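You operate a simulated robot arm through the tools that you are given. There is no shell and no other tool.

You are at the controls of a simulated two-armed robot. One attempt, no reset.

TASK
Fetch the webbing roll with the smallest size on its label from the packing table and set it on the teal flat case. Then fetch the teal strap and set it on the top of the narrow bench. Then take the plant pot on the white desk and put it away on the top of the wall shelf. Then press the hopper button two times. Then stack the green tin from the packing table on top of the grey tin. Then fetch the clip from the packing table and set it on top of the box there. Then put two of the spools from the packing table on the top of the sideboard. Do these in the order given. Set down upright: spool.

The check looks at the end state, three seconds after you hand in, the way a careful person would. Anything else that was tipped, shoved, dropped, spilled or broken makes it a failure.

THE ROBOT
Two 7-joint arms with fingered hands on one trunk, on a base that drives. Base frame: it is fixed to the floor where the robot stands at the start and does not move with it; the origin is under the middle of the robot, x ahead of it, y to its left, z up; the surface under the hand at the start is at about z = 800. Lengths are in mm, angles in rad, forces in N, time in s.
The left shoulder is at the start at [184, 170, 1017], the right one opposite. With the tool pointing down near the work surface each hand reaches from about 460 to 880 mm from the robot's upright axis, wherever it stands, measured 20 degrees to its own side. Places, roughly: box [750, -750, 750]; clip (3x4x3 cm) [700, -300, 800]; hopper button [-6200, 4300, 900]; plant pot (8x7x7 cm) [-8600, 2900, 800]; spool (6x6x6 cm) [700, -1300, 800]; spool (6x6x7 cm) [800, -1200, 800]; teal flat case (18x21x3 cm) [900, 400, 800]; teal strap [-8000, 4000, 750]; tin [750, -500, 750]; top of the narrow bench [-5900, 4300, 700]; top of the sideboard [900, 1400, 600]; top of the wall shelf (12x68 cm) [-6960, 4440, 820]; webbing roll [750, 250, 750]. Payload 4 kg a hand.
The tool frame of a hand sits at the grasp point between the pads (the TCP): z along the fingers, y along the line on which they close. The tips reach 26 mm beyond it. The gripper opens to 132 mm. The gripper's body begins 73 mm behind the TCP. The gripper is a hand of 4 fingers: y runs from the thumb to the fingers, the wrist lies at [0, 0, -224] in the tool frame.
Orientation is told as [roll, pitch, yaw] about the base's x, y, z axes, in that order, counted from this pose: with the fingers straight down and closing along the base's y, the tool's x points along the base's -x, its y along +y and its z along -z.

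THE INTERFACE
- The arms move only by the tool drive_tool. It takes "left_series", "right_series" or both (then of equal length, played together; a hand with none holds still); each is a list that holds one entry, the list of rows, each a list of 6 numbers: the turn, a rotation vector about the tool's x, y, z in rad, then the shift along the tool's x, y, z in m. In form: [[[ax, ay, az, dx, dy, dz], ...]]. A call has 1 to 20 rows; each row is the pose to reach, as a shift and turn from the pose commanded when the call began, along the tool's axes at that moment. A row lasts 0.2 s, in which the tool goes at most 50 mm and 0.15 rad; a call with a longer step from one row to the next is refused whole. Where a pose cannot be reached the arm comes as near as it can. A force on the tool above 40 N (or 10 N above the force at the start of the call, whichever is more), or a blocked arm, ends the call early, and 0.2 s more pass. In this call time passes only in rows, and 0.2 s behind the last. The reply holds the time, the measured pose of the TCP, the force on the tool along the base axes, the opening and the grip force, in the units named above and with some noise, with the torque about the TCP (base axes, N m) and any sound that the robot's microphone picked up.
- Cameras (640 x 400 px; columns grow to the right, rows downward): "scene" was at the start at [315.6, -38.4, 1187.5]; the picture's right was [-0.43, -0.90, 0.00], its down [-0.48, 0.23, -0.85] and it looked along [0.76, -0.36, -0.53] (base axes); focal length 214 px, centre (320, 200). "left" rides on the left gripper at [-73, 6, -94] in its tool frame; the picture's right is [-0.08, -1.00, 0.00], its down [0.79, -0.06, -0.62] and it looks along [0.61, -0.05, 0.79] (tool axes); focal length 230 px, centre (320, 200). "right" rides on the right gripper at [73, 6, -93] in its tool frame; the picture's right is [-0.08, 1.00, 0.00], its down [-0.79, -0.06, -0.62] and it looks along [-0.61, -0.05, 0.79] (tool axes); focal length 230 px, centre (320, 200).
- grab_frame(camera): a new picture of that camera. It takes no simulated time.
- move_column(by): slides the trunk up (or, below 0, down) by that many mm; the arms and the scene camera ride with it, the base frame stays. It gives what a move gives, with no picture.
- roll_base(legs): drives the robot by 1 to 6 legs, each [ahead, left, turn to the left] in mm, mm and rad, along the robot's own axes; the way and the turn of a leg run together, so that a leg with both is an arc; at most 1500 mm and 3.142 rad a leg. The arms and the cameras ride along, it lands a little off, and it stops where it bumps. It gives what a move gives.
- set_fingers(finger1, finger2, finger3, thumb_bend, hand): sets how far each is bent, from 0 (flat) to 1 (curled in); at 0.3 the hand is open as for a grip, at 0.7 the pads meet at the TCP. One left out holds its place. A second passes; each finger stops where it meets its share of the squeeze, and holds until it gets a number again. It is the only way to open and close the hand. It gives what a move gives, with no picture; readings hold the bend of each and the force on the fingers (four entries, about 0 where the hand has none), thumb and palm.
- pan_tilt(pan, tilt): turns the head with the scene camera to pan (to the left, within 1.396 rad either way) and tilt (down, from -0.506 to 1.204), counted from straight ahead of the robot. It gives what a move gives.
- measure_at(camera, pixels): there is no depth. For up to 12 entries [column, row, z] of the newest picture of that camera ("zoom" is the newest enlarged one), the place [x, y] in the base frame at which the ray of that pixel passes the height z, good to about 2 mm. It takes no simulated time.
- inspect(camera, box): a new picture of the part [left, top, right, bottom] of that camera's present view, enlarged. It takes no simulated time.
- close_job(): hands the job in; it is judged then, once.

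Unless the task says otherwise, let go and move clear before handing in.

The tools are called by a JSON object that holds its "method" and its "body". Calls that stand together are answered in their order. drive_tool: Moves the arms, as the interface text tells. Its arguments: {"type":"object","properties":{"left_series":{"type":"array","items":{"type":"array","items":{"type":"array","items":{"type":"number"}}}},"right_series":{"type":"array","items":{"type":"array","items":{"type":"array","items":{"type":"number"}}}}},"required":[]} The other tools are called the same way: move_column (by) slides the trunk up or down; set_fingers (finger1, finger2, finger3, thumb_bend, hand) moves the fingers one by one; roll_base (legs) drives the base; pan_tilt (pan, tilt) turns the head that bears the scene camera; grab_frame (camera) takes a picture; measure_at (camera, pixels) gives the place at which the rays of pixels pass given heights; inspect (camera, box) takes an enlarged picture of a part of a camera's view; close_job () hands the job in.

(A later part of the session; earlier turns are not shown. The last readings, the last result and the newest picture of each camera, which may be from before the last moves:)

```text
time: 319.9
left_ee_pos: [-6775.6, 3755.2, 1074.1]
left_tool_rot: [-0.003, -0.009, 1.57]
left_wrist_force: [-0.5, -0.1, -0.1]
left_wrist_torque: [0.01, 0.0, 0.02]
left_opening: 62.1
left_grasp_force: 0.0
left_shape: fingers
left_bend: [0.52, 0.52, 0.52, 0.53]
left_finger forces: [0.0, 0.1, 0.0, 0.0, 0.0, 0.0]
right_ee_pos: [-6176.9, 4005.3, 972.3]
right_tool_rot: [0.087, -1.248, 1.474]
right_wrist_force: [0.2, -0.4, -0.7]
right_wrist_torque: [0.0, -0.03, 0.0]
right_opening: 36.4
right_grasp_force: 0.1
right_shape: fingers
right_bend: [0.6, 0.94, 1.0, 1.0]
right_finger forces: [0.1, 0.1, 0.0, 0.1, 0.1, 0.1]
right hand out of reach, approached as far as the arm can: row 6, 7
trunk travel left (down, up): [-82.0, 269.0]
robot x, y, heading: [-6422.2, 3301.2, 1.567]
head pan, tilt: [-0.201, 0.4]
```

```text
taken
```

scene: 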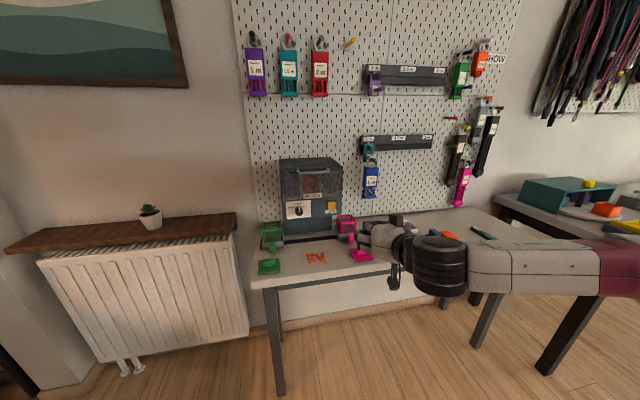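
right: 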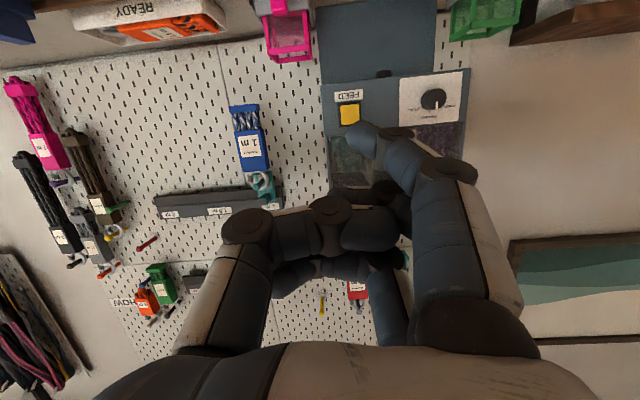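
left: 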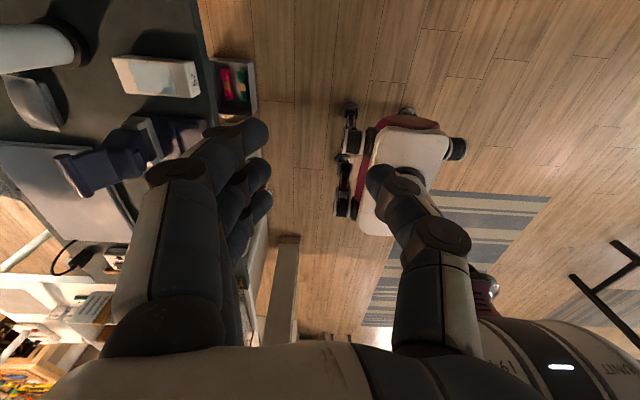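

{"method": "inspect", "body": {"camera": "scene", "box": [250, 190, 410, 290]}}

{"method": "roll_base", "body": {"legs": [[-500, 0, 0]]}}

{"method": "set_fingers", "body": {"hand": "right", "finger1": 0.4, "finger2": 0.4, "finger3": 0.4, "thumb_bend": 0.4}}

{"method": "drive_tool", "body": {"right_series": [[[0, 0.125, 0, 0, 0, -0.015], [0, 0.25, 0, 0, 0, -0.03], [0, 0.375, 0, 0, 0, -0.045], [0, 0.5, 0, 0, 0, -0.06], [0, 0.625, 0, 0, 0, -0.07], [0, 0.75, 0, 0, 0, -0.08], [0, 0.875, 0, 0, 0, -0.08], [0, 1.0, 0, 0, 0, -0.08], [0, 1.125, 0, 0, 0, -0.08], [0, 1.25, 0, 0, 0, -0.08]]]}}

{"method": "grab_frame", "body": {"camera": "scene"}}

```text
4.00 times, centred on (330, 240) of scene
```

zoom: 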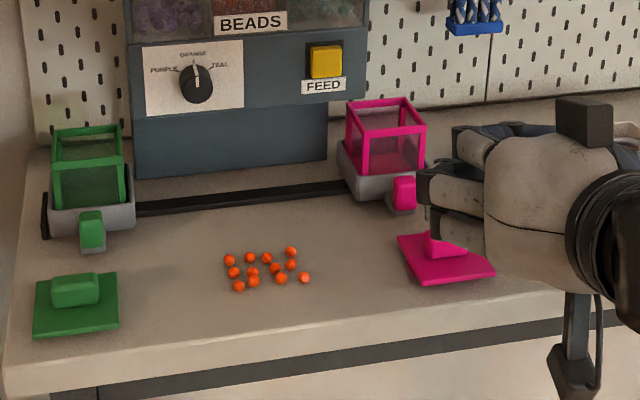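

```text
time: 322.8
left_ee_pos: [-6775.7, 3253.8, 1074.0]
left_tool_rot: [-0.004, -0.009, 1.576]
left_wrist_force: [-0.2, 0.5, -1.0]
left_wrist_torque: [-0.01, -0.01, 0.0]
left_opening: 62.0
left_grasp_force: 0.1
left_shape: fingers
left_bend: [0.52, 0.52, 0.52, 0.53]
left_finger forces: [0.0, 0.0, 0.0, 0.0, 0.1, 0.0]
right_ee_pos: [-6180.4, 3507.7, 971.7]
right_tool_rot: [0.09, -1.246, 1.481]
right_wrist_force: [0.8, -0.4, -0.1]
right_wrist_torque: [0.01, 0.01, 0.02]
right_opening: 36.3
right_grasp_force: 0.1
right_shape: fingers
right_bend: [0.6, 0.94, 1.0, 1.0]
right_finger forces: [0.0, 0.1, 0.0, 0.0, 0.0, 0.1]
trunk travel left (down, up): [-82.0, 269.0]
robot x, y, heading: [-6417.7, 2799.8, 1.574]
head pan, tilt: [-0.201, 0.4]
```

```text
time: 323.8
left_ee_pos: [-6776.0, 3253.3, 1073.0]
left_tool_rot: [-0.004, -0.006, 1.575]
left_wrist_force: [0.0, 0.1, 0.1]
left_wrist_torque: [0.01, -0.02, 0.01]
left_opening: 62.0
left_grasp_force: 0.0
left_shape: fingers
left_bend: [0.52, 0.52, 0.52, 0.53]
left_finger forces: [0.0, 0.0, 0.0, 0.0, 0.0, 0.1]
right_ee_pos: [-6179.1, 3507.4, 970.7]
right_tool_rot: [0.089, -1.248, 1.481]
right_wrist_force: [0.1, -0.9, 0.4]
right_wrist_torque: [0.0, 0.03, -0.01]
right_opening: 102.9
right_grasp_force: 0.1
right_shape: fingers
right_bend: [0.4, 0.4, 0.4, 0.4]
right_finger forces: [0.1, 0.0, 0.0, 0.0, 0.0, 0.0]
trunk travel left (down, up): [-82.0, 269.0]
robot x, y, heading: [-6421.4, 2799.5, 1.571]
head pan, tilt: [-0.201, 0.4]
```

```text
time: 326.0
left_ee_pos: [-6776.5, 3254.4, 1072.4]
left_tool_rot: [-0.003, -0.006, 1.576]
left_wrist_force: [-0.1, -0.7, -0.4]
left_wrist_torque: [-0.01, 0.01, -0.02]
left_opening: 62.1
left_grasp_force: 0.0
left_shape: fingers
left_bend: [0.52, 0.52, 0.52, 0.53]
left_finger forces: [0.1, 0.1, 0.1, 0.1, 0.0, 0.1]
right_ee_pos: [-6179.5, 3431.6, 996.3]
right_tool_rot: [0.029, 0.002, 1.565]
right_wrist_force: [-0.2, -0.6, -1.1]
right_wrist_torque: [0.02, 0.03, -0.02]
right_opening: 103.0
right_grasp_force: 0.1
right_shape: fingers
right_bend: [0.4, 0.4, 0.4, 0.4]
right_finger forces: [0.1, 0.0, 0.0, 0.1, 0.0, 0.0]
trunk travel left (down, up): [-82.0, 269.0]
robot x, y, heading: [-6417.6, 2796.7, 1.575]
head pan, tilt: [-0.201, 0.4]
```

```text
taken
```

scene: 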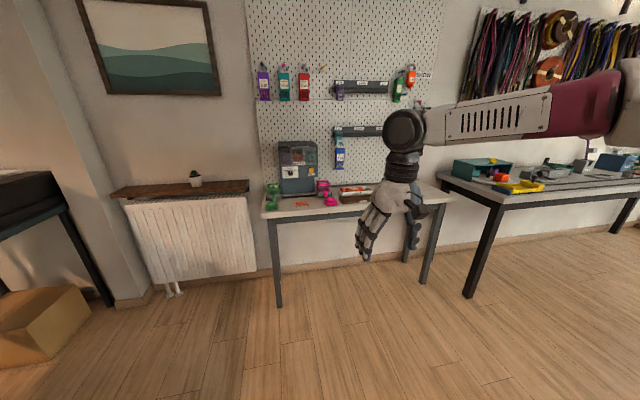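

Both clicks done; pot, strap and hopper all look right. Step 4 done. Now back to the packing table. First I tuck both hands in for travel.

{"method": "drive_tool", "body": {"left_series": [[[0, 0, 0, -0.028, -0.03, -0.006], [0, 0, 0, -0.056, -0.06, -0.012], [0, 0, 0, -0.084, -0.09, -0.018], [0, 0, 0, -0.112, -0.12, -0.024], [0, 0, 0, -0.14, -0.15, -0.03]]], "right_series": [[[0, 0, 0, 0.007, 0.008, -0.02], [0, 0, 0, 0.014, 0.016, -0.04], [0, 0, 0, 0.021, 0.024, -0.06], [0, 0, 0, 0.028, 0.032, -0.08], [0, 0, 0, 0.035, 0.04, -0.1]]]}}

{"method": "roll_base", "body": {"legs": [[-1110, 0, 0], [0, 0, -1.575], [1200, 0, 0]]}}

{"method": "pan_tilt", "body": {"pan": 0.0, "tilt": 0.3}}

{"method": "grab_frame", "body": {"camera": "scene"}}

```text
time: 327.2
left_ee_pos: [-6626.1, 3394.6, 1104.6]
left_tool_rot: [-0.002, -0.009, 1.576]
left_wrist_force: [0.0, 0.4, 0.1]
left_wrist_torque: [0.01, 0.03, 0.0]
left_opening: 61.9
left_grasp_force: 0.0
left_shape: fingers
left_bend: [0.52, 0.52, 0.52, 0.53]
left_finger forces: [0.0, 0.0, 0.1, 0.1, 0.1, 0.0]
right_ee_pos: [-6217.2, 3396.6, 1097.9]
right_tool_rot: [0.029, 0.003, 1.564]
right_wrist_force: [-0.1, 0.1, 0.1]
right_wrist_torque: [0.03, 0.03, 0.0]
right_opening: 103.2
right_grasp_force: 0.1
right_shape: fingers
right_bend: [0.4, 0.4, 0.4, 0.4]
right_finger forces: [0.1, 0.0, 0.0, 0.1, 0.1, 0.1]
trunk travel left (down, up): [-82.0, 269.0]
robot x, y, heading: [-6418.5, 2800.1, 1.575]
head pan, tilt: [-0.201, 0.4]
```

```text
time: 342.2
left_ee_pos: [-4642.0, 1875.1, 1104.0]
left_tool_rot: [-0.004, -0.007, -0.033]
left_wrist_force: [0.0, -0.5, -0.2]
left_wrist_torque: [-0.04, 0.01, -0.01]
left_opening: 62.1
left_grasp_force: 0.0
left_shape: fingers
left_bend: [0.52, 0.52, 0.52, 0.53]
left_finger forces: [0.1, 0.0, 0.0, 0.0, 0.1, 0.1]
right_ee_pos: [-4653.8, 1466.5, 1096.7]
right_tool_rot: [0.027, 0.003, -0.045]
right_wrist_force: [-1.1, -0.2, -0.5]
right_wrist_torque: [-0.02, 0.03, -0.01]
right_opening: 103.0
right_grasp_force: 0.0
right_shape: fingers
right_bend: [0.4, 0.4, 0.4, 0.4]
right_finger forces: [0.1, 0.0, 0.1, 0.0, 0.0, 0.1]
trunk travel left (down, up): [-82.0, 269.0]
robot x, y, heading: [-5242.4, 1689.6, -0.033]
head pan, tilt: [-0.201, 0.4]
```

```text
time: 342.9
left_ee_pos: [-4641.6, 1875.6, 1103.8]
left_tool_rot: [-0.004, -0.009, -0.033]
left_wrist_force: [0.2, 0.3, 0.7]
left_wrist_torque: [0.0, -0.02, -0.02]
left_opening: 62.2
left_grasp_force: 0.0
left_shape: fingers
left_bend: [0.52, 0.52, 0.52, 0.53]
left_finger forces: [0.0, 0.1, 0.1, 0.1, 0.0, 0.0]
right_ee_pos: [-4652.2, 1465.7, 1097.7]
right_tool_rot: [0.028, 0.001, -0.045]
right_wrist_force: [0.6, 0.4, 0.1]
right_wrist_torque: [0.02, 0.04, 0.02]
right_opening: 103.2
right_grasp_force: 0.0
right_shape: fingers
right_bend: [0.4, 0.4, 0.4, 0.4]
right_finger forces: [0.0, 0.0, 0.0, 0.1, 0.0, 0.1]
trunk travel left (down, up): [-82.0, 269.0]
robot x, y, heading: [-5242.3, 1691.2, -0.035]
head pan, tilt: [0.0, 0.3]
```

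```text
taken
```

scene: 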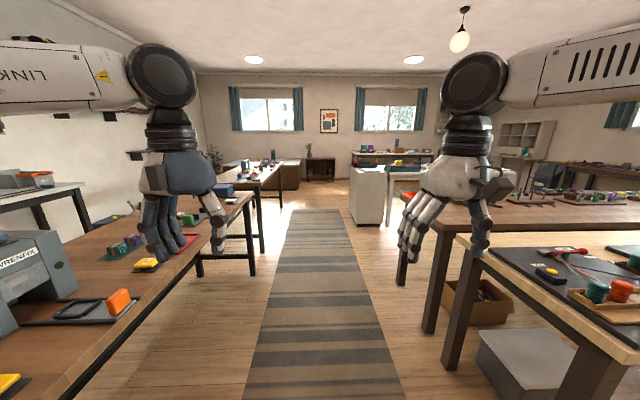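

Clear corridor. I'll correct heading and drive along the rug toward the packing table.

{"method": "measure_at", "body": {"camera": "scene", "pixels": [[398, 287, 0], [447, 368, 0], [252, 275, 0], [263, 253, 0], [352, 222, 0], [382, 226, 0]]}}

{"method": "roll_base", "body": {"legs": [[0, 0, 0.035], [1500, 0, 0], [1500, 0, 0], [700, 0, 0]]}}

{"method": "grab_frame", "body": {"camera": "scene"}}

```text
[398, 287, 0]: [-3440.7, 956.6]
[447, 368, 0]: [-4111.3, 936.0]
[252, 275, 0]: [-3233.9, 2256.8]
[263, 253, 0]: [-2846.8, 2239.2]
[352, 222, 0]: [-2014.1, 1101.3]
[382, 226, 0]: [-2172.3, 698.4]
```

```text
time: 361.3
left_ee_pos: [-918.9, 1903.3, 1104.5]
left_tool_rot: [-0.003, -0.009, -0.005]
left_wrist_force: [-0.1, 0.6, -0.9]
left_wrist_torque: [0.01, 0.0, 0.01]
left_opening: 62.2
left_grasp_force: 0.0
left_shape: fingers
left_bend: [0.52, 0.52, 0.52, 0.53]
left_finger forces: [0.0, 0.0, 0.1, 0.1, 0.0, 0.1]
right_ee_pos: [-918.9, 1493.9, 1096.4]
right_tool_rot: [0.027, 0.001, -0.017]
right_wrist_force: [-0.3, 0.6, 0.6]
right_wrist_torque: [-0.01, 0.0, -0.04]
right_opening: 103.4
right_grasp_force: 0.1
right_shape: fingers
right_bend: [0.4, 0.4, 0.4, 0.4]
right_finger forces: [0.1, 0.0, 0.1, 0.0, 0.1, 0.0]
trunk travel left (down, up): [-82.0, 269.0]
robot x, y, heading: [-1515.4, 1698.6, 0.0]
head pan, tilt: [0.0, 0.3]
```

```text
taken
```

scene: 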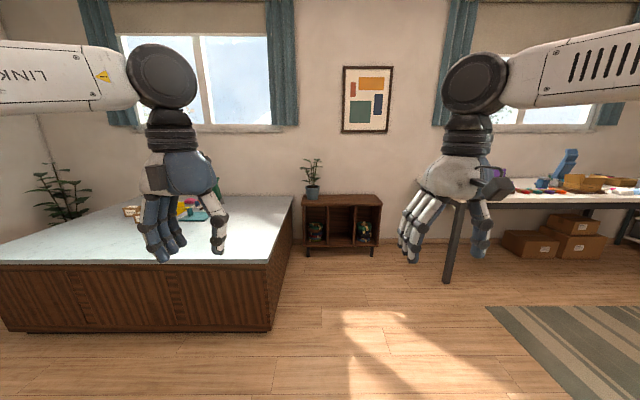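

I see the sideboard at (340, 225) with a plant on its left. I'll advance a bit and look toward the packing table's front for obstacles.

{"method": "roll_base", "body": {"legs": [[900, -300, 0]]}}

{"method": "pan_tilt", "body": {"pan": -1.2, "tilt": 0.45}}

{"method": "grab_frame", "body": {"camera": "scene"}}

{"method": "pan_tilt", "body": {"pan": -0.55, "tilt": 0.45}}

{"method": "grab_frame", "body": {"camera": "scene"}}

```text
time: 366.2
left_ee_pos: [-23.2, 1589.8, 1101.7]
left_tool_rot: [-0.004, -0.008, -0.016]
left_wrist_force: [0.8, -0.1, 0.8]
left_wrist_torque: [-0.01, -0.03, 0.0]
left_opening: 61.9
left_grasp_force: 0.2
left_shape: fingers
left_bend: [0.52, 0.52, 0.52, 0.53]
left_finger forces: [0.0, 0.0, 0.1, 0.1, 0.1, 0.0]
right_ee_pos: [-26.1, 1179.9, 1097.8]
right_tool_rot: [0.029, 0.0, -0.026]
right_wrist_force: [0.6, 0.6, -1.1]
right_wrist_torque: [0.02, 0.03, 0.01]
right_opening: 103.0
right_grasp_force: 0.0
right_shape: fingers
right_bend: [0.4, 0.4, 0.4, 0.4]
right_finger forces: [0.0, 0.0, 0.0, 0.0, 0.0, 0.0]
trunk travel left (down, up): [-82.0, 269.0]
robot x, y, heading: [-619.4, 1392.1, -0.015]
head pan, tilt: [0.0, 0.3]
```

```text
time: 367.6
left_ee_pos: [-22.1, 1589.6, 1103.9]
left_tool_rot: [-0.003, -0.007, -0.014]
left_wrist_force: [-0.4, 0.5, -0.6]
left_wrist_torque: [0.03, 0.03, 0.0]
left_opening: 61.9
left_grasp_force: 0.2
left_shape: fingers
left_bend: [0.52, 0.52, 0.52, 0.53]
left_finger forces: [0.0, 0.0, 0.0, 0.1, 0.1, 0.0]
right_ee_pos: [-26.4, 1180.6, 1096.9]
right_tool_rot: [0.027, 0.002, -0.026]
right_wrist_force: [-0.6, 0.3, 0.5]
right_wrist_torque: [0.02, -0.01, -0.02]
right_opening: 103.2
right_grasp_force: 0.1
right_shape: fingers
right_bend: [0.4, 0.4, 0.4, 0.4]
right_finger forces: [0.0, 0.1, 0.0, 0.0, 0.0, 0.1]
trunk travel left (down, up): [-82.0, 269.0]
robot x, y, heading: [-619.5, 1393.0, -0.017]
head pan, tilt: [-1.201, 0.45]
```

```text
taken
```

scene: 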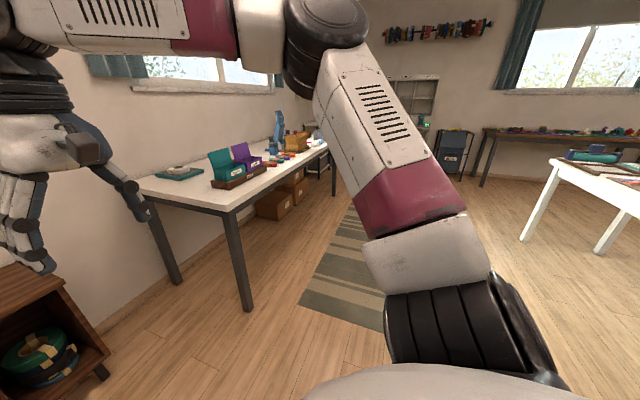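

```text
time: 368.7
left_ee_pos: [-23.5, 1589.7, 1103.5]
left_tool_rot: [-0.003, -0.011, -0.014]
left_wrist_force: [-0.2, 0.3, -0.1]
left_wrist_torque: [0.02, -0.02, 0.01]
left_opening: 62.1
left_grasp_force: 0.0
left_shape: fingers
left_bend: [0.52, 0.52, 0.52, 0.53]
left_finger forces: [0.0, 0.0, 0.0, 0.0, 0.0, 0.1]
right_ee_pos: [-26.5, 1180.1, 1097.0]
right_tool_rot: [0.028, 0.003, -0.027]
right_wrist_force: [0.4, 0.3, -0.2]
right_wrist_torque: [-0.04, -0.01, -0.02]
right_opening: 102.9
right_grasp_force: 0.0
right_shape: fingers
right_bend: [0.4, 0.4, 0.4, 0.4]
right_finger forces: [0.0, 0.0, 0.1, 0.0, 0.0, 0.0]
trunk travel left (down, up): [-82.0, 269.0]
robot x, y, heading: [-623.4, 1391.2, -0.009]
head pan, tilt: [-0.55, 0.45]
```

```text
taken
```

scene: 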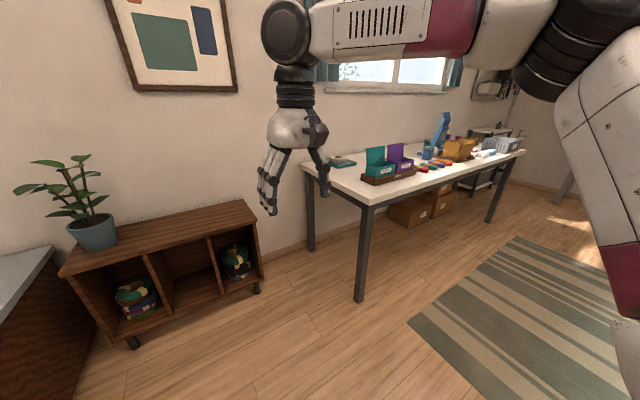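

The floor in front of the packing table is clear. I'll slide right to face the tins.

{"method": "roll_base", "body": {"legs": [[250, -1000, 0.01], [0, -1000, 0]]}}

{"method": "pan_tilt", "body": {"pan": 0.0, "tilt": 0.4}}

{"method": "grab_frame", "body": {"camera": "scene"}}

```text
time: 386.6
left_ee_pos: [202.8, -423.8, 1103.3]
left_tool_rot: [-0.004, -0.011, -0.014]
left_wrist_force: [-1.0, -0.1, -0.5]
left_wrist_torque: [-0.01, -0.04, -0.02]
left_opening: 62.2
left_grasp_force: 0.1
left_shape: fingers
left_bend: [0.52, 0.52, 0.52, 0.53]
left_finger forces: [0.0, 0.1, 0.1, 0.1, 0.0, 0.0]
right_ee_pos: [198.5, -833.7, 1097.4]
right_tool_rot: [0.028, 0.003, -0.028]
right_wrist_force: [0.5, 0.2, 0.1]
right_wrist_torque: [-0.02, 0.01, -0.02]
right_opening: 103.0
right_grasp_force: 0.0
right_shape: fingers
right_bend: [0.4, 0.4, 0.4, 0.4]
right_finger forces: [0.0, 0.1, 0.0, 0.0, 0.0, 0.1]
trunk travel left (down, up): [-82.0, 269.0]
robot x, y, heading: [-393.1, -620.9, -0.017]
head pan, tilt: [-0.55, 0.45]
```

```text
time: 387.5
left_ee_pos: [201.9, -423.3, 1103.5]
left_tool_rot: [-0.003, -0.009, -0.014]
left_wrist_force: [0.4, 0.1, -1.0]
left_wrist_torque: [0.01, -0.01, -0.01]
left_opening: 62.2
left_grasp_force: 0.1
left_shape: fingers
left_bend: [0.52, 0.52, 0.52, 0.53]
left_finger forces: [0.0, 0.0, 0.0, 0.1, 0.0, 0.0]
right_ee_pos: [198.8, -833.7, 1097.5]
right_tool_rot: [0.03, 0.0, -0.025]
right_wrist_force: [-0.3, -0.4, 0.8]
right_wrist_torque: [0.04, 0.02, 0.02]
right_opening: 103.2
right_grasp_force: 0.0
right_shape: fingers
right_bend: [0.4, 0.4, 0.4, 0.4]
right_finger forces: [0.1, 0.0, 0.0, 0.0, 0.0, 0.0]
trunk travel left (down, up): [-82.0, 269.0]
robot x, y, heading: [-398.2, -622.2, -0.016]
head pan, tilt: [0.0, 0.4]
```

```text
taken
```

scene: 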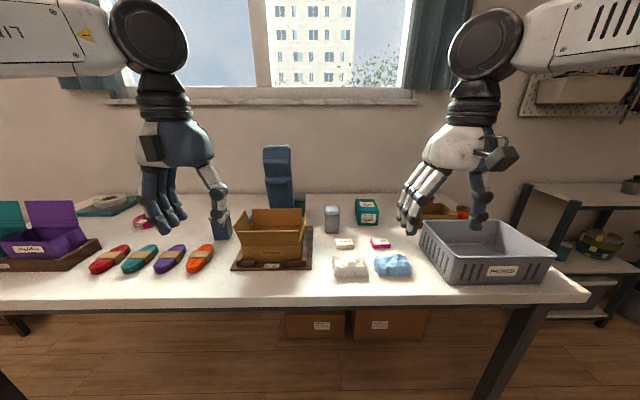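

The tins: grey at (332, 220), blue at (220, 222), and a hint of green behind the lever at (298, 203). I'll raise the trunk and move closer for a top view.

{"method": "move_column", "body": {"by": 265}}

{"method": "roll_base", "body": {"legs": [[300, 0, 0.015]]}}

{"method": "pan_tilt", "body": {"pan": 0.0, "tilt": 0.65}}

{"method": "grab_frame", "body": {"camera": "scene"}}

{"method": "grab_frame", "body": {"camera": "left"}}

{"method": "grab_frame", "body": {"camera": "right"}}

```text
time: 390.2
left_ee_pos: [202.1, -425.0, 1369.2]
left_tool_rot: [-0.005, -0.009, -0.014]
left_wrist_force: [-0.6, 0.2, -0.7]
left_wrist_torque: [0.01, 0.02, 0.02]
left_opening: 62.2
left_grasp_force: 0.1
left_shape: fingers
left_bend: [0.52, 0.52, 0.52, 0.53]
left_finger forces: [0.0, 0.0, 0.0, 0.1, 0.1, 0.1]
right_ee_pos: [197.9, -833.4, 1361.2]
right_tool_rot: [0.027, 0.002, -0.029]
right_wrist_force: [-0.1, 0.4, -0.8]
right_wrist_torque: [0.01, 0.0, 0.01]
right_opening: 102.9
right_grasp_force: 0.0
right_shape: fingers
right_bend: [0.4, 0.4, 0.4, 0.4]
right_finger forces: [0.0, 0.0, 0.0, 0.0, 0.1, 0.0]
trunk travel left (down, up): [-347.0, 4.0]
robot x, y, heading: [-392.3, -618.5, -0.016]
head pan, tilt: [0.0, 0.4]
```

```text
time: 392.3
left_ee_pos: [495.2, -414.7, 1368.8]
left_tool_rot: [-0.003, -0.008, 0.005]
left_wrist_force: [0.0, 0.1, -0.4]
left_wrist_torque: [0.01, 0.0, 0.0]
left_opening: 62.4
left_grasp_force: 0.0
left_shape: fingers
left_bend: [0.52, 0.52, 0.52, 0.53]
left_finger forces: [0.1, 0.0, 0.0, 0.0, 0.0, 0.0]
right_ee_pos: [499.3, -825.2, 1362.2]
right_tool_rot: [0.028, 0.002, -0.01]
right_wrist_force: [-0.5, -0.5, -0.2]
right_wrist_torque: [0.0, 0.02, 0.01]
right_opening: 103.1
right_grasp_force: 0.0
right_shape: fingers
right_bend: [0.4, 0.4, 0.4, 0.4]
right_finger forces: [0.0, 0.1, 0.1, 0.0, 0.1, 0.0]
trunk travel left (down, up): [-347.0, 4.0]
robot x, y, heading: [-96.6, -624.0, 0.007]
head pan, tilt: [0.0, 0.4]
```

```text
time: 393.1
left_ee_pos: [494.8, -415.4, 1368.6]
left_tool_rot: [-0.004, -0.01, 0.006]
left_wrist_force: [-0.4, 0.1, -0.3]
left_wrist_torque: [0.0, 0.0, -0.01]
left_opening: 62.3
left_grasp_force: 0.0
left_shape: fingers
left_bend: [0.52, 0.52, 0.52, 0.53]
left_finger forces: [0.0, 0.1, 0.0, 0.0, 0.1, 0.0]
right_ee_pos: [499.2, -823.5, 1362.8]
right_tool_rot: [0.028, 0.003, -0.008]
right_wrist_force: [-0.6, 0.5, 0.0]
right_wrist_torque: [0.0, 0.01, -0.01]
right_opening: 103.1
right_grasp_force: 0.1
right_shape: fingers
right_bend: [0.4, 0.4, 0.4, 0.4]
right_finger forces: [0.0, 0.0, 0.0, 0.0, 0.1, 0.0]
trunk travel left (down, up): [-347.0, 4.0]
robot x, y, heading: [-101.6, -622.2, 0.003]
head pan, tilt: [0.0, 0.649]
```

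```text
taken
```

scene: 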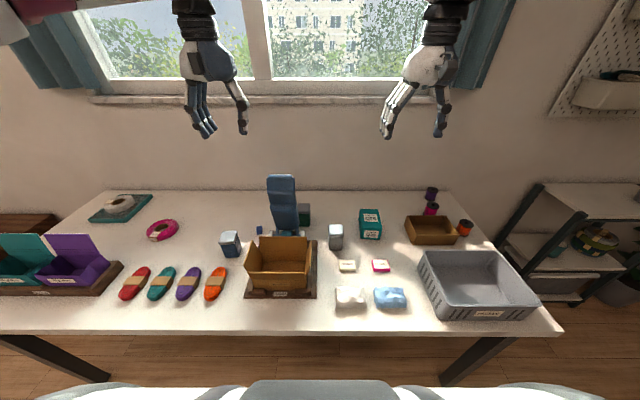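

```text
taken
```

left: 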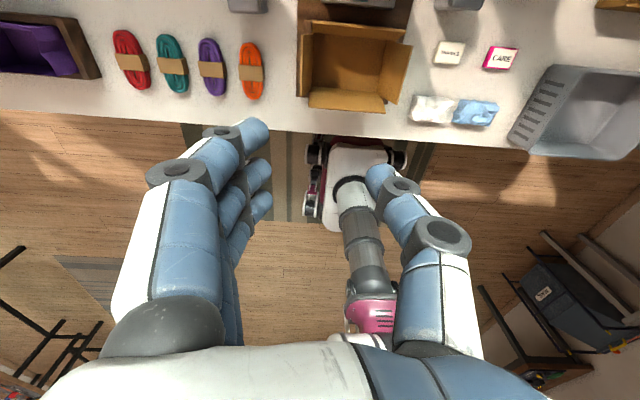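

```text
taken
```

right: 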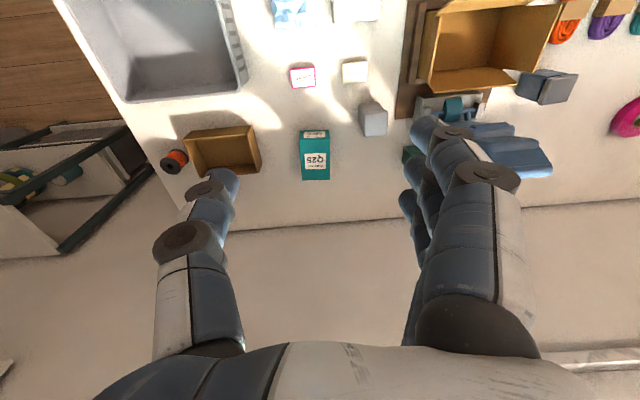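

The green tin shows at scene (303, 213) just right-behind the blue lever. I'll enlarge.

{"method": "inspect", "body": {"camera": "scene", "box": [215, 165, 395, 280]}}

{"method": "inspect", "body": {"camera": "right", "box": [280, 60, 440, 200]}}

```text
3.48 times, centred on (305, 222) of scene
```

zoom: 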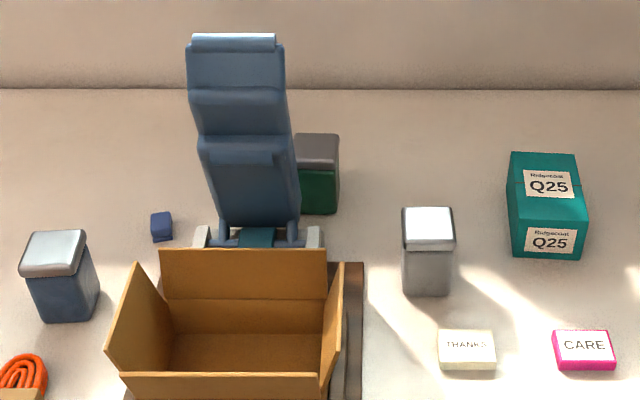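

```text
2.86 times, centred on (360, 130) of right
```

zoom: 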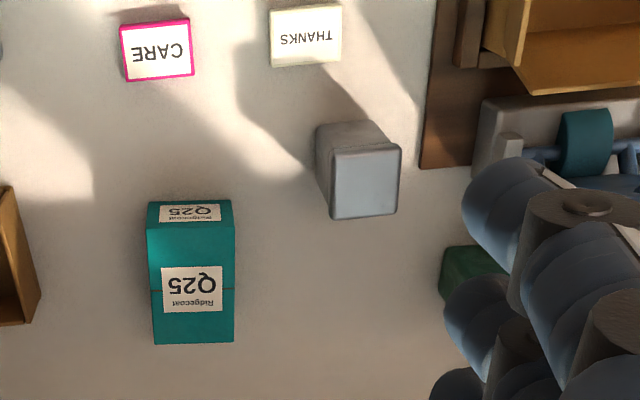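

{"method": "measure_at", "body": {"camera": "zoom", "pixels": [[330, 155, 860], [402, 145, 860], [396, 217, 860], [328, 220, 860], [330, 155, 890], [396, 217, 890], [318, 125, 800], [234, 203, 860], [234, 343, 860], [153, 343, 860], [440, 250, 880]]}}

{"method": "inspect", "body": {"camera": "scene", "box": [215, 165, 395, 280]}}

{"method": "measure_at", "body": {"camera": "zoom", "pixels": [[402, 208, 860], [453, 208, 860], [455, 242, 860], [402, 244, 860], [402, 208, 890], [455, 242, 890], [404, 293, 800], [450, 294, 800], [297, 168, 860], [339, 168, 860], [337, 135, 860], [337, 211, 800]]}}

```text
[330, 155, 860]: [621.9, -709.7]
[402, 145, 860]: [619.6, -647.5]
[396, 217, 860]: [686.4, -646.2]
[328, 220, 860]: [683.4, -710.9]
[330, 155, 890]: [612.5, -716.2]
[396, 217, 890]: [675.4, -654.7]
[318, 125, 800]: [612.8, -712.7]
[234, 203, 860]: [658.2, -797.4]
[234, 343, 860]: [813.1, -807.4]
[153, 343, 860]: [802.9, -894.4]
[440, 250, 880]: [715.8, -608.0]
```

```text
3.48 times, centred on (305, 222) of scene
```

zoom: 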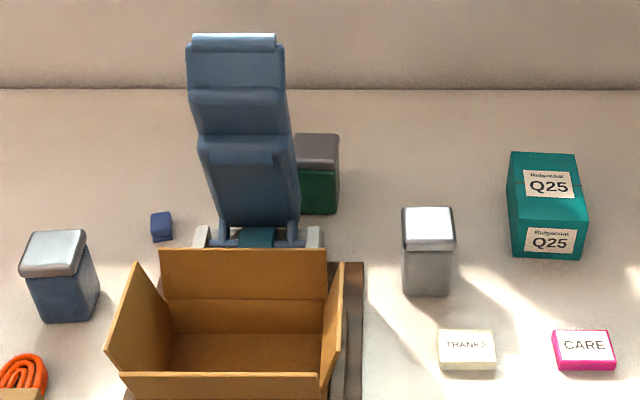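

```text
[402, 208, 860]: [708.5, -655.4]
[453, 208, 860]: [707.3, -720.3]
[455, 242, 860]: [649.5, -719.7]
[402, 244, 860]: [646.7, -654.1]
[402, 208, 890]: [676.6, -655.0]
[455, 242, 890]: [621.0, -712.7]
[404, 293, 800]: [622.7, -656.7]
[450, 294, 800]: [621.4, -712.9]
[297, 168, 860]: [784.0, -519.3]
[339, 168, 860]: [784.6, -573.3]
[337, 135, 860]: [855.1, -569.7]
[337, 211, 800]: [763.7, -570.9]
```

Grey tin: centre ≈(646, −684), top z≈888, ~62 mm square. The green tin sits just behind the lever near (793, −537); I need a view from above. I'll move the left hand away and bring the right-hand camera over it.

{"method": "drive_tool", "body": {"left_series": [[[0, 0, 0, 0.015, 0.04, 0], [0, 0, 0, 0.03, 0.08, 0], [0, 0, 0, 0.045, 0.12, 0], [0, 0, 0, 0.06, 0.16, 0], [0, 0, 0, 0.075, 0.2, 0], [0, 0, 0, 0.09, 0.23, 0]]], "right_series": [[[0, 0, 0, 0, 0.0, 0], [0, 0, 0, 0, 0.04, 0], [0, 0, 0, 0, 0.08, 0], [0, 0, 0, 0, 0.12, 0], [0, 0, 0, 0, 0.16, 0], [0, 0, 0, 0, 0.2, 0]]]}}

{"method": "grab_frame", "body": {"camera": "right"}}

```text
time: 394.4
left_ee_pos: [404.5, -183.0, 1367.9]
left_tool_rot: [-0.003, -0.009, 0.005]
left_wrist_force: [-0.9, 0.1, 0.0]
left_wrist_torque: [-0.04, -0.02, 0.02]
left_opening: 62.1
left_grasp_force: 0.0
left_shape: fingers
left_bend: [0.52, 0.52, 0.52, 0.53]
left_finger forces: [0.0, 0.0, 0.0, 0.0, 0.0, 0.0]
right_ee_pos: [498.8, -621.4, 1366.0]
right_tool_rot: [0.026, 0.001, -0.009]
right_wrist_force: [-0.1, 0.1, 0.6]
right_wrist_torque: [-0.06, -0.02, 0.0]
right_opening: 103.1
right_grasp_force: 0.1
right_shape: fingers
right_bend: [0.4, 0.4, 0.4, 0.4]
right_finger forces: [0.0, 0.0, 0.1, 0.0, 0.1, 0.0]
trunk travel left (down, up): [-347.0, 4.0]
robot x, y, heading: [-98.1, -621.9, 0.004]
head pan, tilt: [0.0, 0.649]
```

```text
taken
```

right: 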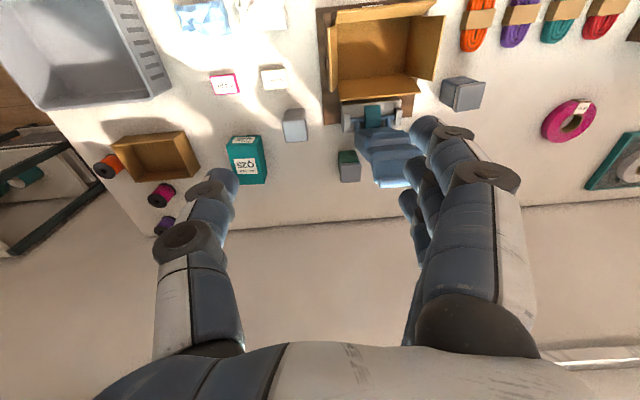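

Now the green tin is visible from above at (349, 166), next to the blue lever. I'll enlarge and measure.

{"method": "inspect", "body": {"camera": "right", "box": [270, 80, 430, 200]}}

{"method": "grab_frame", "body": {"camera": "scene"}}

```text
3.33 times, centred on (350, 140) of right
```

zoom: 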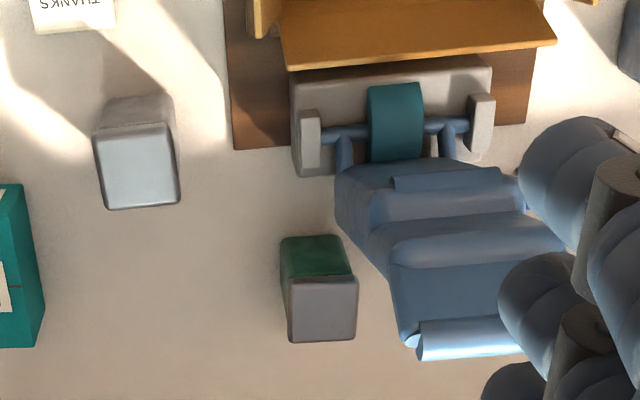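

```text
taken
```

scene: 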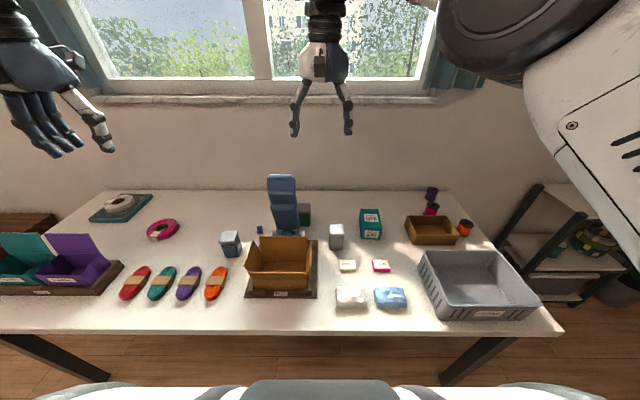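

{"method": "measure_at", "body": {"camera": "zoom", "pixels": [[290, 280, 885], [357, 277, 885], [355, 340, 885], [290, 342, 885], [97, 138, 885], [174, 122, 885], [180, 203, 885], [106, 209, 885], [337, 205, 860], [392, 280, 950], [418, 358, 1050], [410, 335, 1050]]}}

{"method": "inspect", "body": {"camera": "scene", "box": [245, 165, 355, 265]}}

{"method": "measure_at", "body": {"camera": "zoom", "pixels": [[337, 210, 885], [384, 210, 885], [380, 160, 885], [110, 55, 1050], [220, 55, 1050], [240, 240, 860], [250, 290, 830]]}}

```text
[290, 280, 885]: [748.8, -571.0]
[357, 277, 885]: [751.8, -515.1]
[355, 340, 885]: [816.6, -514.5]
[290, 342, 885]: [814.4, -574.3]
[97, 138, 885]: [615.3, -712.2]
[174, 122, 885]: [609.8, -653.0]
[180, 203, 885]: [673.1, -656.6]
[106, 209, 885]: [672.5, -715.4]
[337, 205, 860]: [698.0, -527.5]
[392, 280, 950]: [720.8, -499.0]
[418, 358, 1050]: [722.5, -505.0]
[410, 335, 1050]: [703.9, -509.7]
```

```text
4.00 times, centred on (300, 215) of scene
```

zoom: 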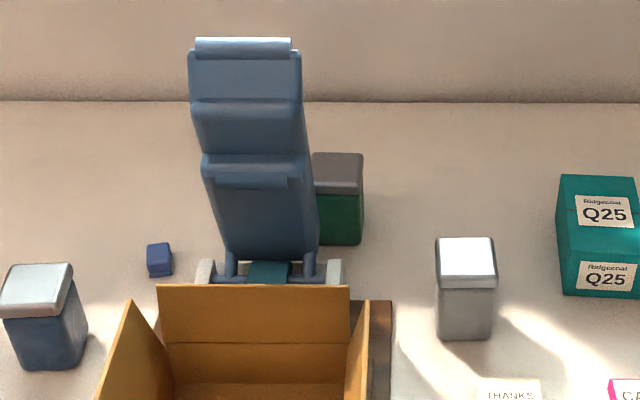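

```text
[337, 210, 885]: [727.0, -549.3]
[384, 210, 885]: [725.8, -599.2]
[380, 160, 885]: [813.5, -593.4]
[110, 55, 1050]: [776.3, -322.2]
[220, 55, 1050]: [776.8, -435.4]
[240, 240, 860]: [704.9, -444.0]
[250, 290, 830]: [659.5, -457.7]
```

{"method": "measure_at", "body": {"camera": "zoom", "pixels": [[364, 193, 885], [362, 156, 885], [313, 156, 885], [292, 48, 1000], [292, 48, 1050], [292, 48, 1100], [300, 100, 1000], [312, 170, 930], [318, 245, 850], [362, 243, 800]]}}

{"method": "measure_at", "body": {"camera": "right", "pixels": [[374.5, 183.5, 1000], [374.5, 183.5, 1050], [374.5, 183.5, 1100], [355, 161, 930], [368, 155, 1000]]}}

```text
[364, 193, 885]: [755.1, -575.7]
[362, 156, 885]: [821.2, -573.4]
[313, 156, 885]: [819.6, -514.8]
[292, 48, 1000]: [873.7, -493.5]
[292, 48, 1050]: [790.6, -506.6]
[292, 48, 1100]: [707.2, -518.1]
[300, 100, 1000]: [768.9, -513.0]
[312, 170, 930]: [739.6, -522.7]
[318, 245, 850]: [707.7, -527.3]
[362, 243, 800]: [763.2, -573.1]
```

```text
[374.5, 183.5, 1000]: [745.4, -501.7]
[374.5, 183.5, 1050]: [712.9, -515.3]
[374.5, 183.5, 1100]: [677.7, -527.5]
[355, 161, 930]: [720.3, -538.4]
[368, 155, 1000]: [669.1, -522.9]
```

Green tin: centre ≈(785, −545), top z≈887. The tall blue lever (right edge y≈−526, up to z≈1130) stands in front-left of it, so I'll come in with the right arm from the right. Repositioning the base to (90, −650) and lowering the trunk partly.

{"method": "set_fingers", "body": {"hand": "right", "finger1": 0.34, "finger2": 0.34, "finger3": 0.34, "thumb_bend": 0.3}}

{"method": "roll_base", "body": {"legs": [[185, -28, 0]]}}

{"method": "move_column", "body": {"by": -150}}

{"method": "grab_frame", "body": {"camera": "scene"}}

{"method": "grab_frame", "body": {"camera": "right"}}

```text
time: 395.4
left_ee_pos: [405.2, -185.6, 1367.9]
left_tool_rot: [-0.004, -0.009, 0.006]
left_wrist_force: [-0.4, 0.4, -0.3]
left_wrist_torque: [0.02, 0.0, 0.01]
left_opening: 62.1
left_grasp_force: 0.0
left_shape: fingers
left_bend: [0.52, 0.52, 0.52, 0.53]
left_finger forces: [0.0, 0.1, 0.0, 0.0, 0.1, 0.0]
right_ee_pos: [500.9, -624.3, 1366.3]
right_tool_rot: [0.028, 0.003, -0.009]
right_wrist_force: [0.1, -0.5, -0.8]
right_wrist_torque: [-0.04, 0.02, 0.01]
right_opening: 129.2
right_grasp_force: 0.2
right_shape: fingers
right_bend: [0.34, 0.34, 0.34, 0.3]
right_finger forces: [0.0, 0.1, 0.0, 0.1, 0.1, 0.1]
trunk travel left (down, up): [-347.0, 4.0]
robot x, y, heading: [-96.7, -621.4, 0.0]
head pan, tilt: [0.0, 0.649]
```

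```text
time: 397.0
left_ee_pos: [589.5, -211.9, 1368.1]
left_tool_rot: [-0.004, -0.009, 0.007]
left_wrist_force: [0.2, -0.3, 0.1]
left_wrist_torque: [-0.04, -0.01, -0.03]
left_opening: 62.0
left_grasp_force: 0.0
left_shape: fingers
left_bend: [0.52, 0.52, 0.52, 0.53]
left_finger forces: [0.0, 0.1, 0.1, 0.1, 0.1, 0.1]
right_ee_pos: [685.6, -651.3, 1365.6]
right_tool_rot: [0.029, 0.002, -0.007]
right_wrist_force: [0.2, -0.9, 0.3]
right_wrist_torque: [-0.01, -0.01, -0.02]
right_opening: 128.9
right_grasp_force: 0.1
right_shape: fingers
right_bend: [0.34, 0.34, 0.34, 0.3]
right_finger forces: [0.1, 0.1, 0.1, 0.1, 0.0, 0.0]
trunk travel left (down, up): [-347.0, 4.0]
robot x, y, heading: [89.9, -651.1, 0.002]
head pan, tilt: [0.0, 0.649]
```

```text
time: 398.7
left_ee_pos: [588.0, -211.4, 1220.2]
left_tool_rot: [-0.004, -0.009, 0.007]
left_wrist_force: [-0.8, 0.5, -0.9]
left_wrist_torque: [0.01, 0.04, 0.02]
left_opening: 62.1
left_grasp_force: 0.1
left_shape: fingers
left_bend: [0.52, 0.52, 0.52, 0.53]
left_finger forces: [0.1, 0.0, 0.0, 0.0, 0.0, 0.0]
right_ee_pos: [683.8, -651.9, 1218.0]
right_tool_rot: [0.028, 0.001, -0.008]
right_wrist_force: [0.0, -0.4, 0.3]
right_wrist_torque: [-0.01, -0.01, 0.0]
right_opening: 128.9
right_grasp_force: 0.1
right_shape: fingers
right_bend: [0.34, 0.34, 0.34, 0.3]
right_finger forces: [0.0, 0.1, 0.1, 0.0, 0.1, 0.0]
trunk travel left (down, up): [-197.0, 154.0]
robot x, y, heading: [83.5, -649.6, 0.003]
head pan, tilt: [0.0, 0.649]
```

```text
taken
```

scene: 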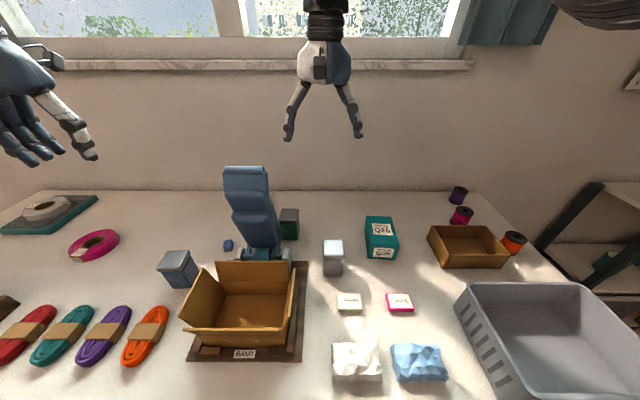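

```text
taken
```

right: 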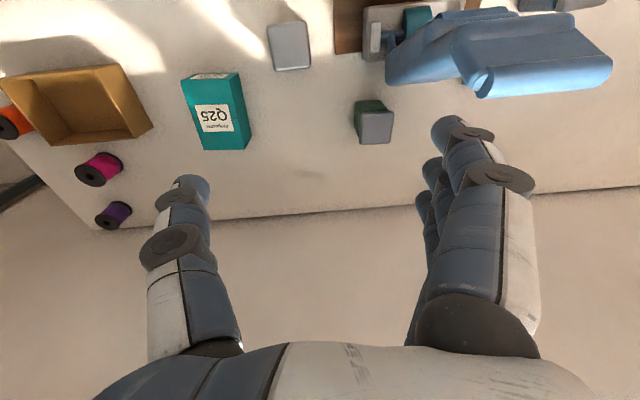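

I'll triangulate the lever's top corner and the tin again from these views.

{"method": "inspect", "body": {"camera": "right", "box": [340, 0, 640, 160]}}

{"method": "measure_at", "body": {"camera": "zoom", "pixels": [[308, 208, 1050], [308, 208, 1130], [308, 208, 1200], [100, 135, 850], [100, 135, 900], [280, 165, 1000], [45, 235, 887], [112, 230, 887], [108, 300, 887], [48, 303, 887]]}}

{"method": "measure_at", "body": {"camera": "scene", "pixels": [[268, 170, 1050], [268, 170, 1130], [268, 170, 1200], [282, 240, 850], [282, 240, 900], [275, 205, 1000], [299, 212, 887], [281, 212, 887], [298, 228, 887]]}}

```text
2.13 times, centred on (490, 80) of right
```

zoom: 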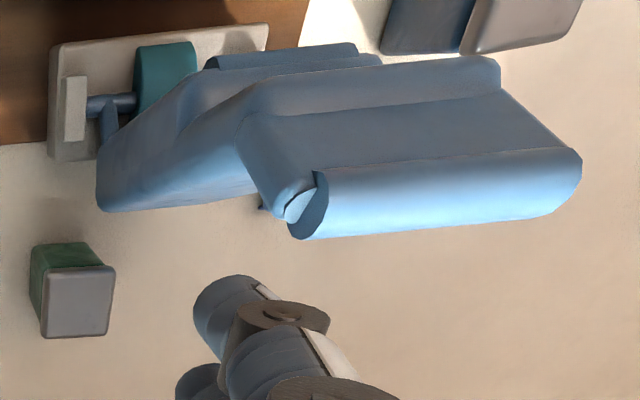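

```text
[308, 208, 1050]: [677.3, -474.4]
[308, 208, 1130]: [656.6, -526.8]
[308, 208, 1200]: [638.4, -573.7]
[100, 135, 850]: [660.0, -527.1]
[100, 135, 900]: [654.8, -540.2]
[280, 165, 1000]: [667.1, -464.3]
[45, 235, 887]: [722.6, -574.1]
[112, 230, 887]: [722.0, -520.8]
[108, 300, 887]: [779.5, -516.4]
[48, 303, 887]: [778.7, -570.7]
```

```text
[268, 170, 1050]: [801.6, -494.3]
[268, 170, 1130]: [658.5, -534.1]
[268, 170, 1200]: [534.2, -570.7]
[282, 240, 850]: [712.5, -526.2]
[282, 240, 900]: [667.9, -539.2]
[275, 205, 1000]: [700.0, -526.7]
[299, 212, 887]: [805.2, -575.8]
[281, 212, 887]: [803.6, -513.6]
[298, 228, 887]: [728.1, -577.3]
```

The lever is a nearly vertical plate at x≈660–710, y≥−530; the tin lies clear behind it (x 752–818). I'll go over the tin at height with a small y-offset (−568) for camera clearance, then descend to z≈960.

{"method": "drive_tool", "body": {"right_series": [[[0.009, 0, -0.003, -0.034, 0.028, 0], [0.018, 0, -0.005, -0.068, 0.056, 0], [0.028, -0.001, -0.008, -0.101, 0.084, 0], [0.028, -0.001, -0.008, -0.101, 0.084, 0.045], [0.028, -0.001, -0.008, -0.101, 0.084, 0.09], [0.028, -0.001, -0.008, -0.101, 0.084, 0.135], [0.028, -0.001, -0.008, -0.101, 0.084, 0.18], [0.028, -0.001, -0.008, -0.101, 0.084, 0.22], [0.028, -0.001, -0.008, -0.101, 0.084, 0.255]]]}}

{"method": "grab_frame", "body": {"camera": "right"}}

{"method": "grab_frame", "body": {"camera": "scene"}}

```text
time: 400.9
left_ee_pos: [588.4, -213.7, 1218.9]
left_tool_rot: [-0.002, -0.008, 0.009]
left_wrist_force: [-0.2, -0.5, -0.3]
left_wrist_torque: [0.04, -0.01, -0.01]
left_opening: 62.0
left_grasp_force: 0.1
left_shape: fingers
left_bend: [0.52, 0.52, 0.52, 0.53]
left_finger forces: [0.0, 0.0, 0.0, 0.1, 0.0, 0.1]
right_ee_pos: [753.1, -604.5, 969.8]
right_tool_rot: [-0.004, 0.011, -0.052]
right_wrist_force: [-0.5, -0.6, 0.5]
right_wrist_torque: [0.05, -0.04, 0.02]
right_opening: 130.2
right_grasp_force: 0.1
right_shape: fingers
right_bend: [0.34, 0.34, 0.34, 0.3]
right_finger forces: [0.0, 0.0, 0.0, 0.0, 0.1, 0.0]
right hand out of reach, approached as far as the arm can: row 1, 2, 3, 4, 5, 6, 7, 8, 9
trunk travel left (down, up): [-197.0, 154.0]
robot x, y, heading: [85.6, -647.7, 0.004]
head pan, tilt: [0.0, 0.649]
stopped in row 9 (right hand): the arm was blocked; the commanded pose is now the measured one
```

```text
taken
```

right: 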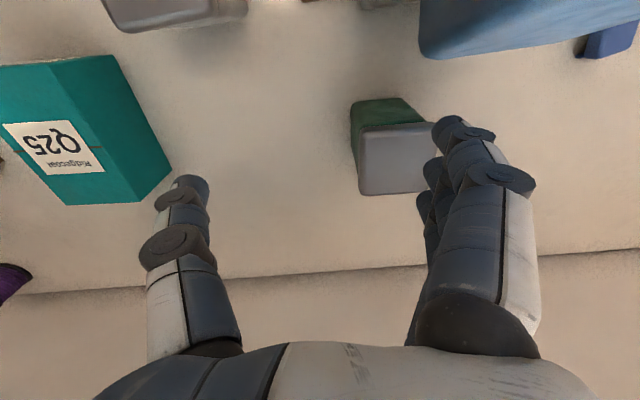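

```text
taken
```

scene: 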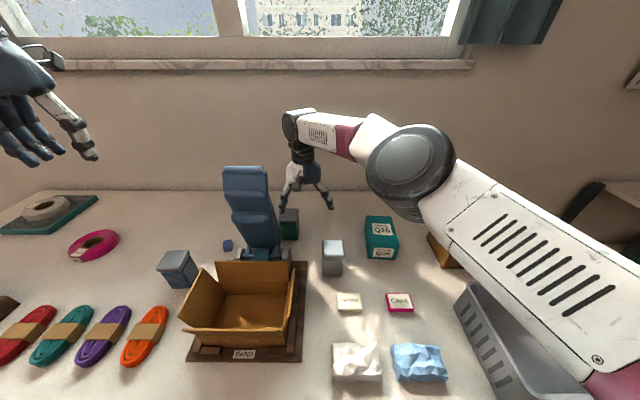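

The arm reached its inward limit (no contact force). I'll raise the hand, shift the base left/forward, and retry.

{"method": "drive_tool", "body": {"right_series": [[[0, 0, 0, 0, 0, -0.045], [0, 0, 0, 0, 0, -0.09], [0, 0, 0, 0, 0, -0.135], [0, 0, 0, 0, 0, -0.18], [0, 0, 0, 0, 0, -0.225], [0, 0, 0, 0, 0, -0.25]]]}}

{"method": "roll_base", "body": {"legs": [[20, 70, 0]]}}

{"method": "grab_frame", "body": {"camera": "scene"}}

```text
time: 402.5
left_ee_pos: [588.8, -211.4, 1217.9]
left_tool_rot: [-0.004, -0.007, 0.006]
left_wrist_force: [0.4, 1.3, -0.5]
left_wrist_torque: [-0.02, -0.02, -0.02]
left_opening: 62.2
left_grasp_force: 0.1
left_shape: fingers
left_bend: [0.52, 0.52, 0.52, 0.53]
left_finger forces: [0.1, 0.1, 0.0, 0.0, 0.1, 0.0]
right_ee_pos: [736.4, -646.4, 1187.7]
right_tool_rot: [0.019, 0.019, -0.105]
right_wrist_force: [-0.3, 0.8, 0.6]
right_wrist_torque: [0.01, 0.0, 0.0]
right_opening: 130.0
right_grasp_force: 0.0
right_shape: fingers
right_bend: [0.34, 0.34, 0.34, 0.3]
right_finger forces: [0.0, 0.0, 0.1, 0.0, 0.0, 0.1]
right hand out of reach, approached as far as the arm can: row 2, 3, 4, 5, 6
trunk travel left (down, up): [-197.0, 154.0]
robot x, y, heading: [86.9, -649.9, 0.01]
head pan, tilt: [0.0, 0.649]
stopped in row 6 (right hand): the arm was blocked; the commanded pose is now the measured one
```

```text
time: 403.8
left_ee_pos: [608.2, -143.1, 1219.7]
left_tool_rot: [-0.003, -0.009, 0.007]
left_wrist_force: [0.7, -0.2, -0.5]
left_wrist_torque: [-0.02, -0.03, -0.01]
left_opening: 61.8
left_grasp_force: 0.0
left_shape: fingers
left_bend: [0.52, 0.52, 0.52, 0.53]
left_finger forces: [0.0, 0.0, 0.0, 0.0, 0.1, 0.0]
right_ee_pos: [754.5, -577.7, 1187.7]
right_tool_rot: [0.02, 0.018, -0.106]
right_wrist_force: [0.1, 0.7, -0.4]
right_wrist_torque: [0.03, -0.01, -0.05]
right_opening: 130.3
right_grasp_force: 0.0
right_shape: fingers
right_bend: [0.34, 0.34, 0.34, 0.3]
right_finger forces: [0.0, 0.1, 0.0, 0.0, 0.1, 0.1]
trunk travel left (down, up): [-197.0, 154.0]
robot x, y, heading: [104.9, -583.8, 0.003]
head pan, tilt: [0.0, 0.649]
```

```text
taken
```

scene: 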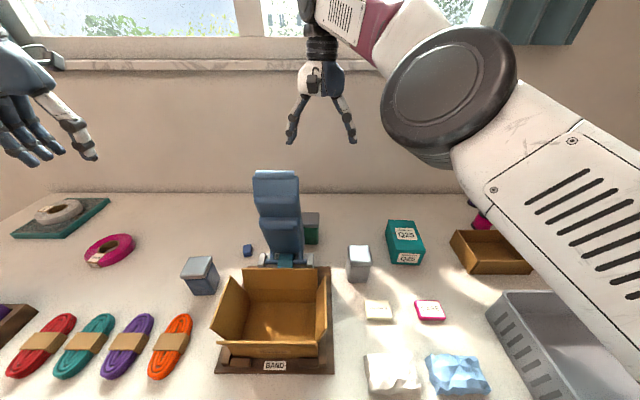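

Raising the trunk improves the geometry. I'll raise it 90 mm and re-target the hand over the tin at the same height, squaring it up.

{"method": "move_column", "body": {"by": 90}}

{"method": "drive_tool", "body": {"right_series": [[[0.007, -0.006, -0.035, -0.01, 0.004, 0.03], [0.013, -0.012, -0.07, -0.02, 0.009, 0.06], [0.02, -0.018, -0.106, -0.0293, 0.0132, 0.09]]]}}

{"method": "grab_frame", "body": {"camera": "right"}}

```text
time: 405.1
left_ee_pos: [608.6, -143.3, 1308.4]
left_tool_rot: [-0.003, -0.007, 0.007]
left_wrist_force: [-0.2, 0.3, -0.3]
left_wrist_torque: [-0.01, 0.0, 0.0]
left_opening: 62.2
left_grasp_force: 0.1
left_shape: fingers
left_bend: [0.52, 0.52, 0.52, 0.53]
left_finger forces: [0.0, 0.0, 0.0, 0.1, 0.1, 0.0]
right_ee_pos: [729.4, -581.5, 1332.2]
right_tool_rot: [0.033, -0.072, -0.11]
right_wrist_force: [-0.4, 0.8, 0.1]
right_wrist_torque: [0.0, -0.01, -0.02]
right_opening: 130.0
right_grasp_force: 0.1
right_shape: fingers
right_bend: [0.34, 0.34, 0.34, 0.3]
right_finger forces: [0.0, 0.0, 0.1, 0.0, 0.1, 0.0]
trunk travel left (down, up): [-287.0, 64.0]
robot x, y, heading: [105.4, -584.8, 0.006]
head pan, tilt: [0.0, 0.649]
```

```text
time: 406.1
left_ee_pos: [607.9, -142.6, 1307.8]
left_tool_rot: [-0.003, -0.009, 0.007]
left_wrist_force: [0.3, -1.1, 0.2]
left_wrist_torque: [0.0, -0.03, -0.01]
left_opening: 62.2
left_grasp_force: 0.0
left_shape: fingers
left_bend: [0.52, 0.52, 0.52, 0.53]
left_finger forces: [0.0, 0.1, 0.0, 0.0, 0.1, 0.0]
right_ee_pos: [772.9, -597.5, 1256.1]
right_tool_rot: [0.028, -0.101, -0.049]
right_wrist_force: [-0.3, 0.5, 0.1]
right_wrist_torque: [-0.03, -0.03, 0.01]
right_opening: 129.8
right_grasp_force: 0.1
right_shape: fingers
right_bend: [0.34, 0.34, 0.34, 0.3]
right_finger forces: [0.1, 0.0, 0.1, 0.1, 0.0, 0.0]
trunk travel left (down, up): [-287.0, 64.0]
robot x, y, heading: [102.4, -578.6, 0.003]
head pan, tilt: [0.0, 0.649]
stopped in row 3 (right hand): the arm was blocked; the commanded pose is now the measured one
```

```text
taken
```

right: 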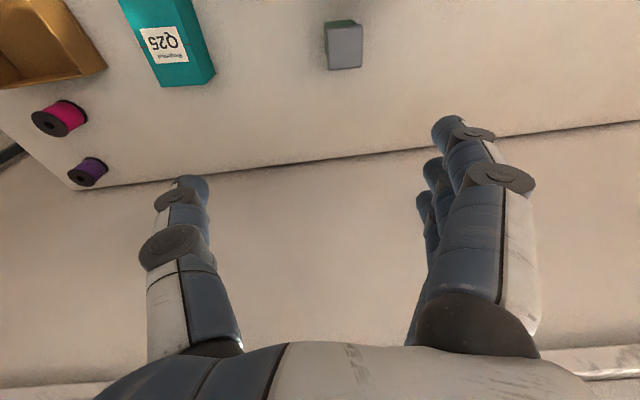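

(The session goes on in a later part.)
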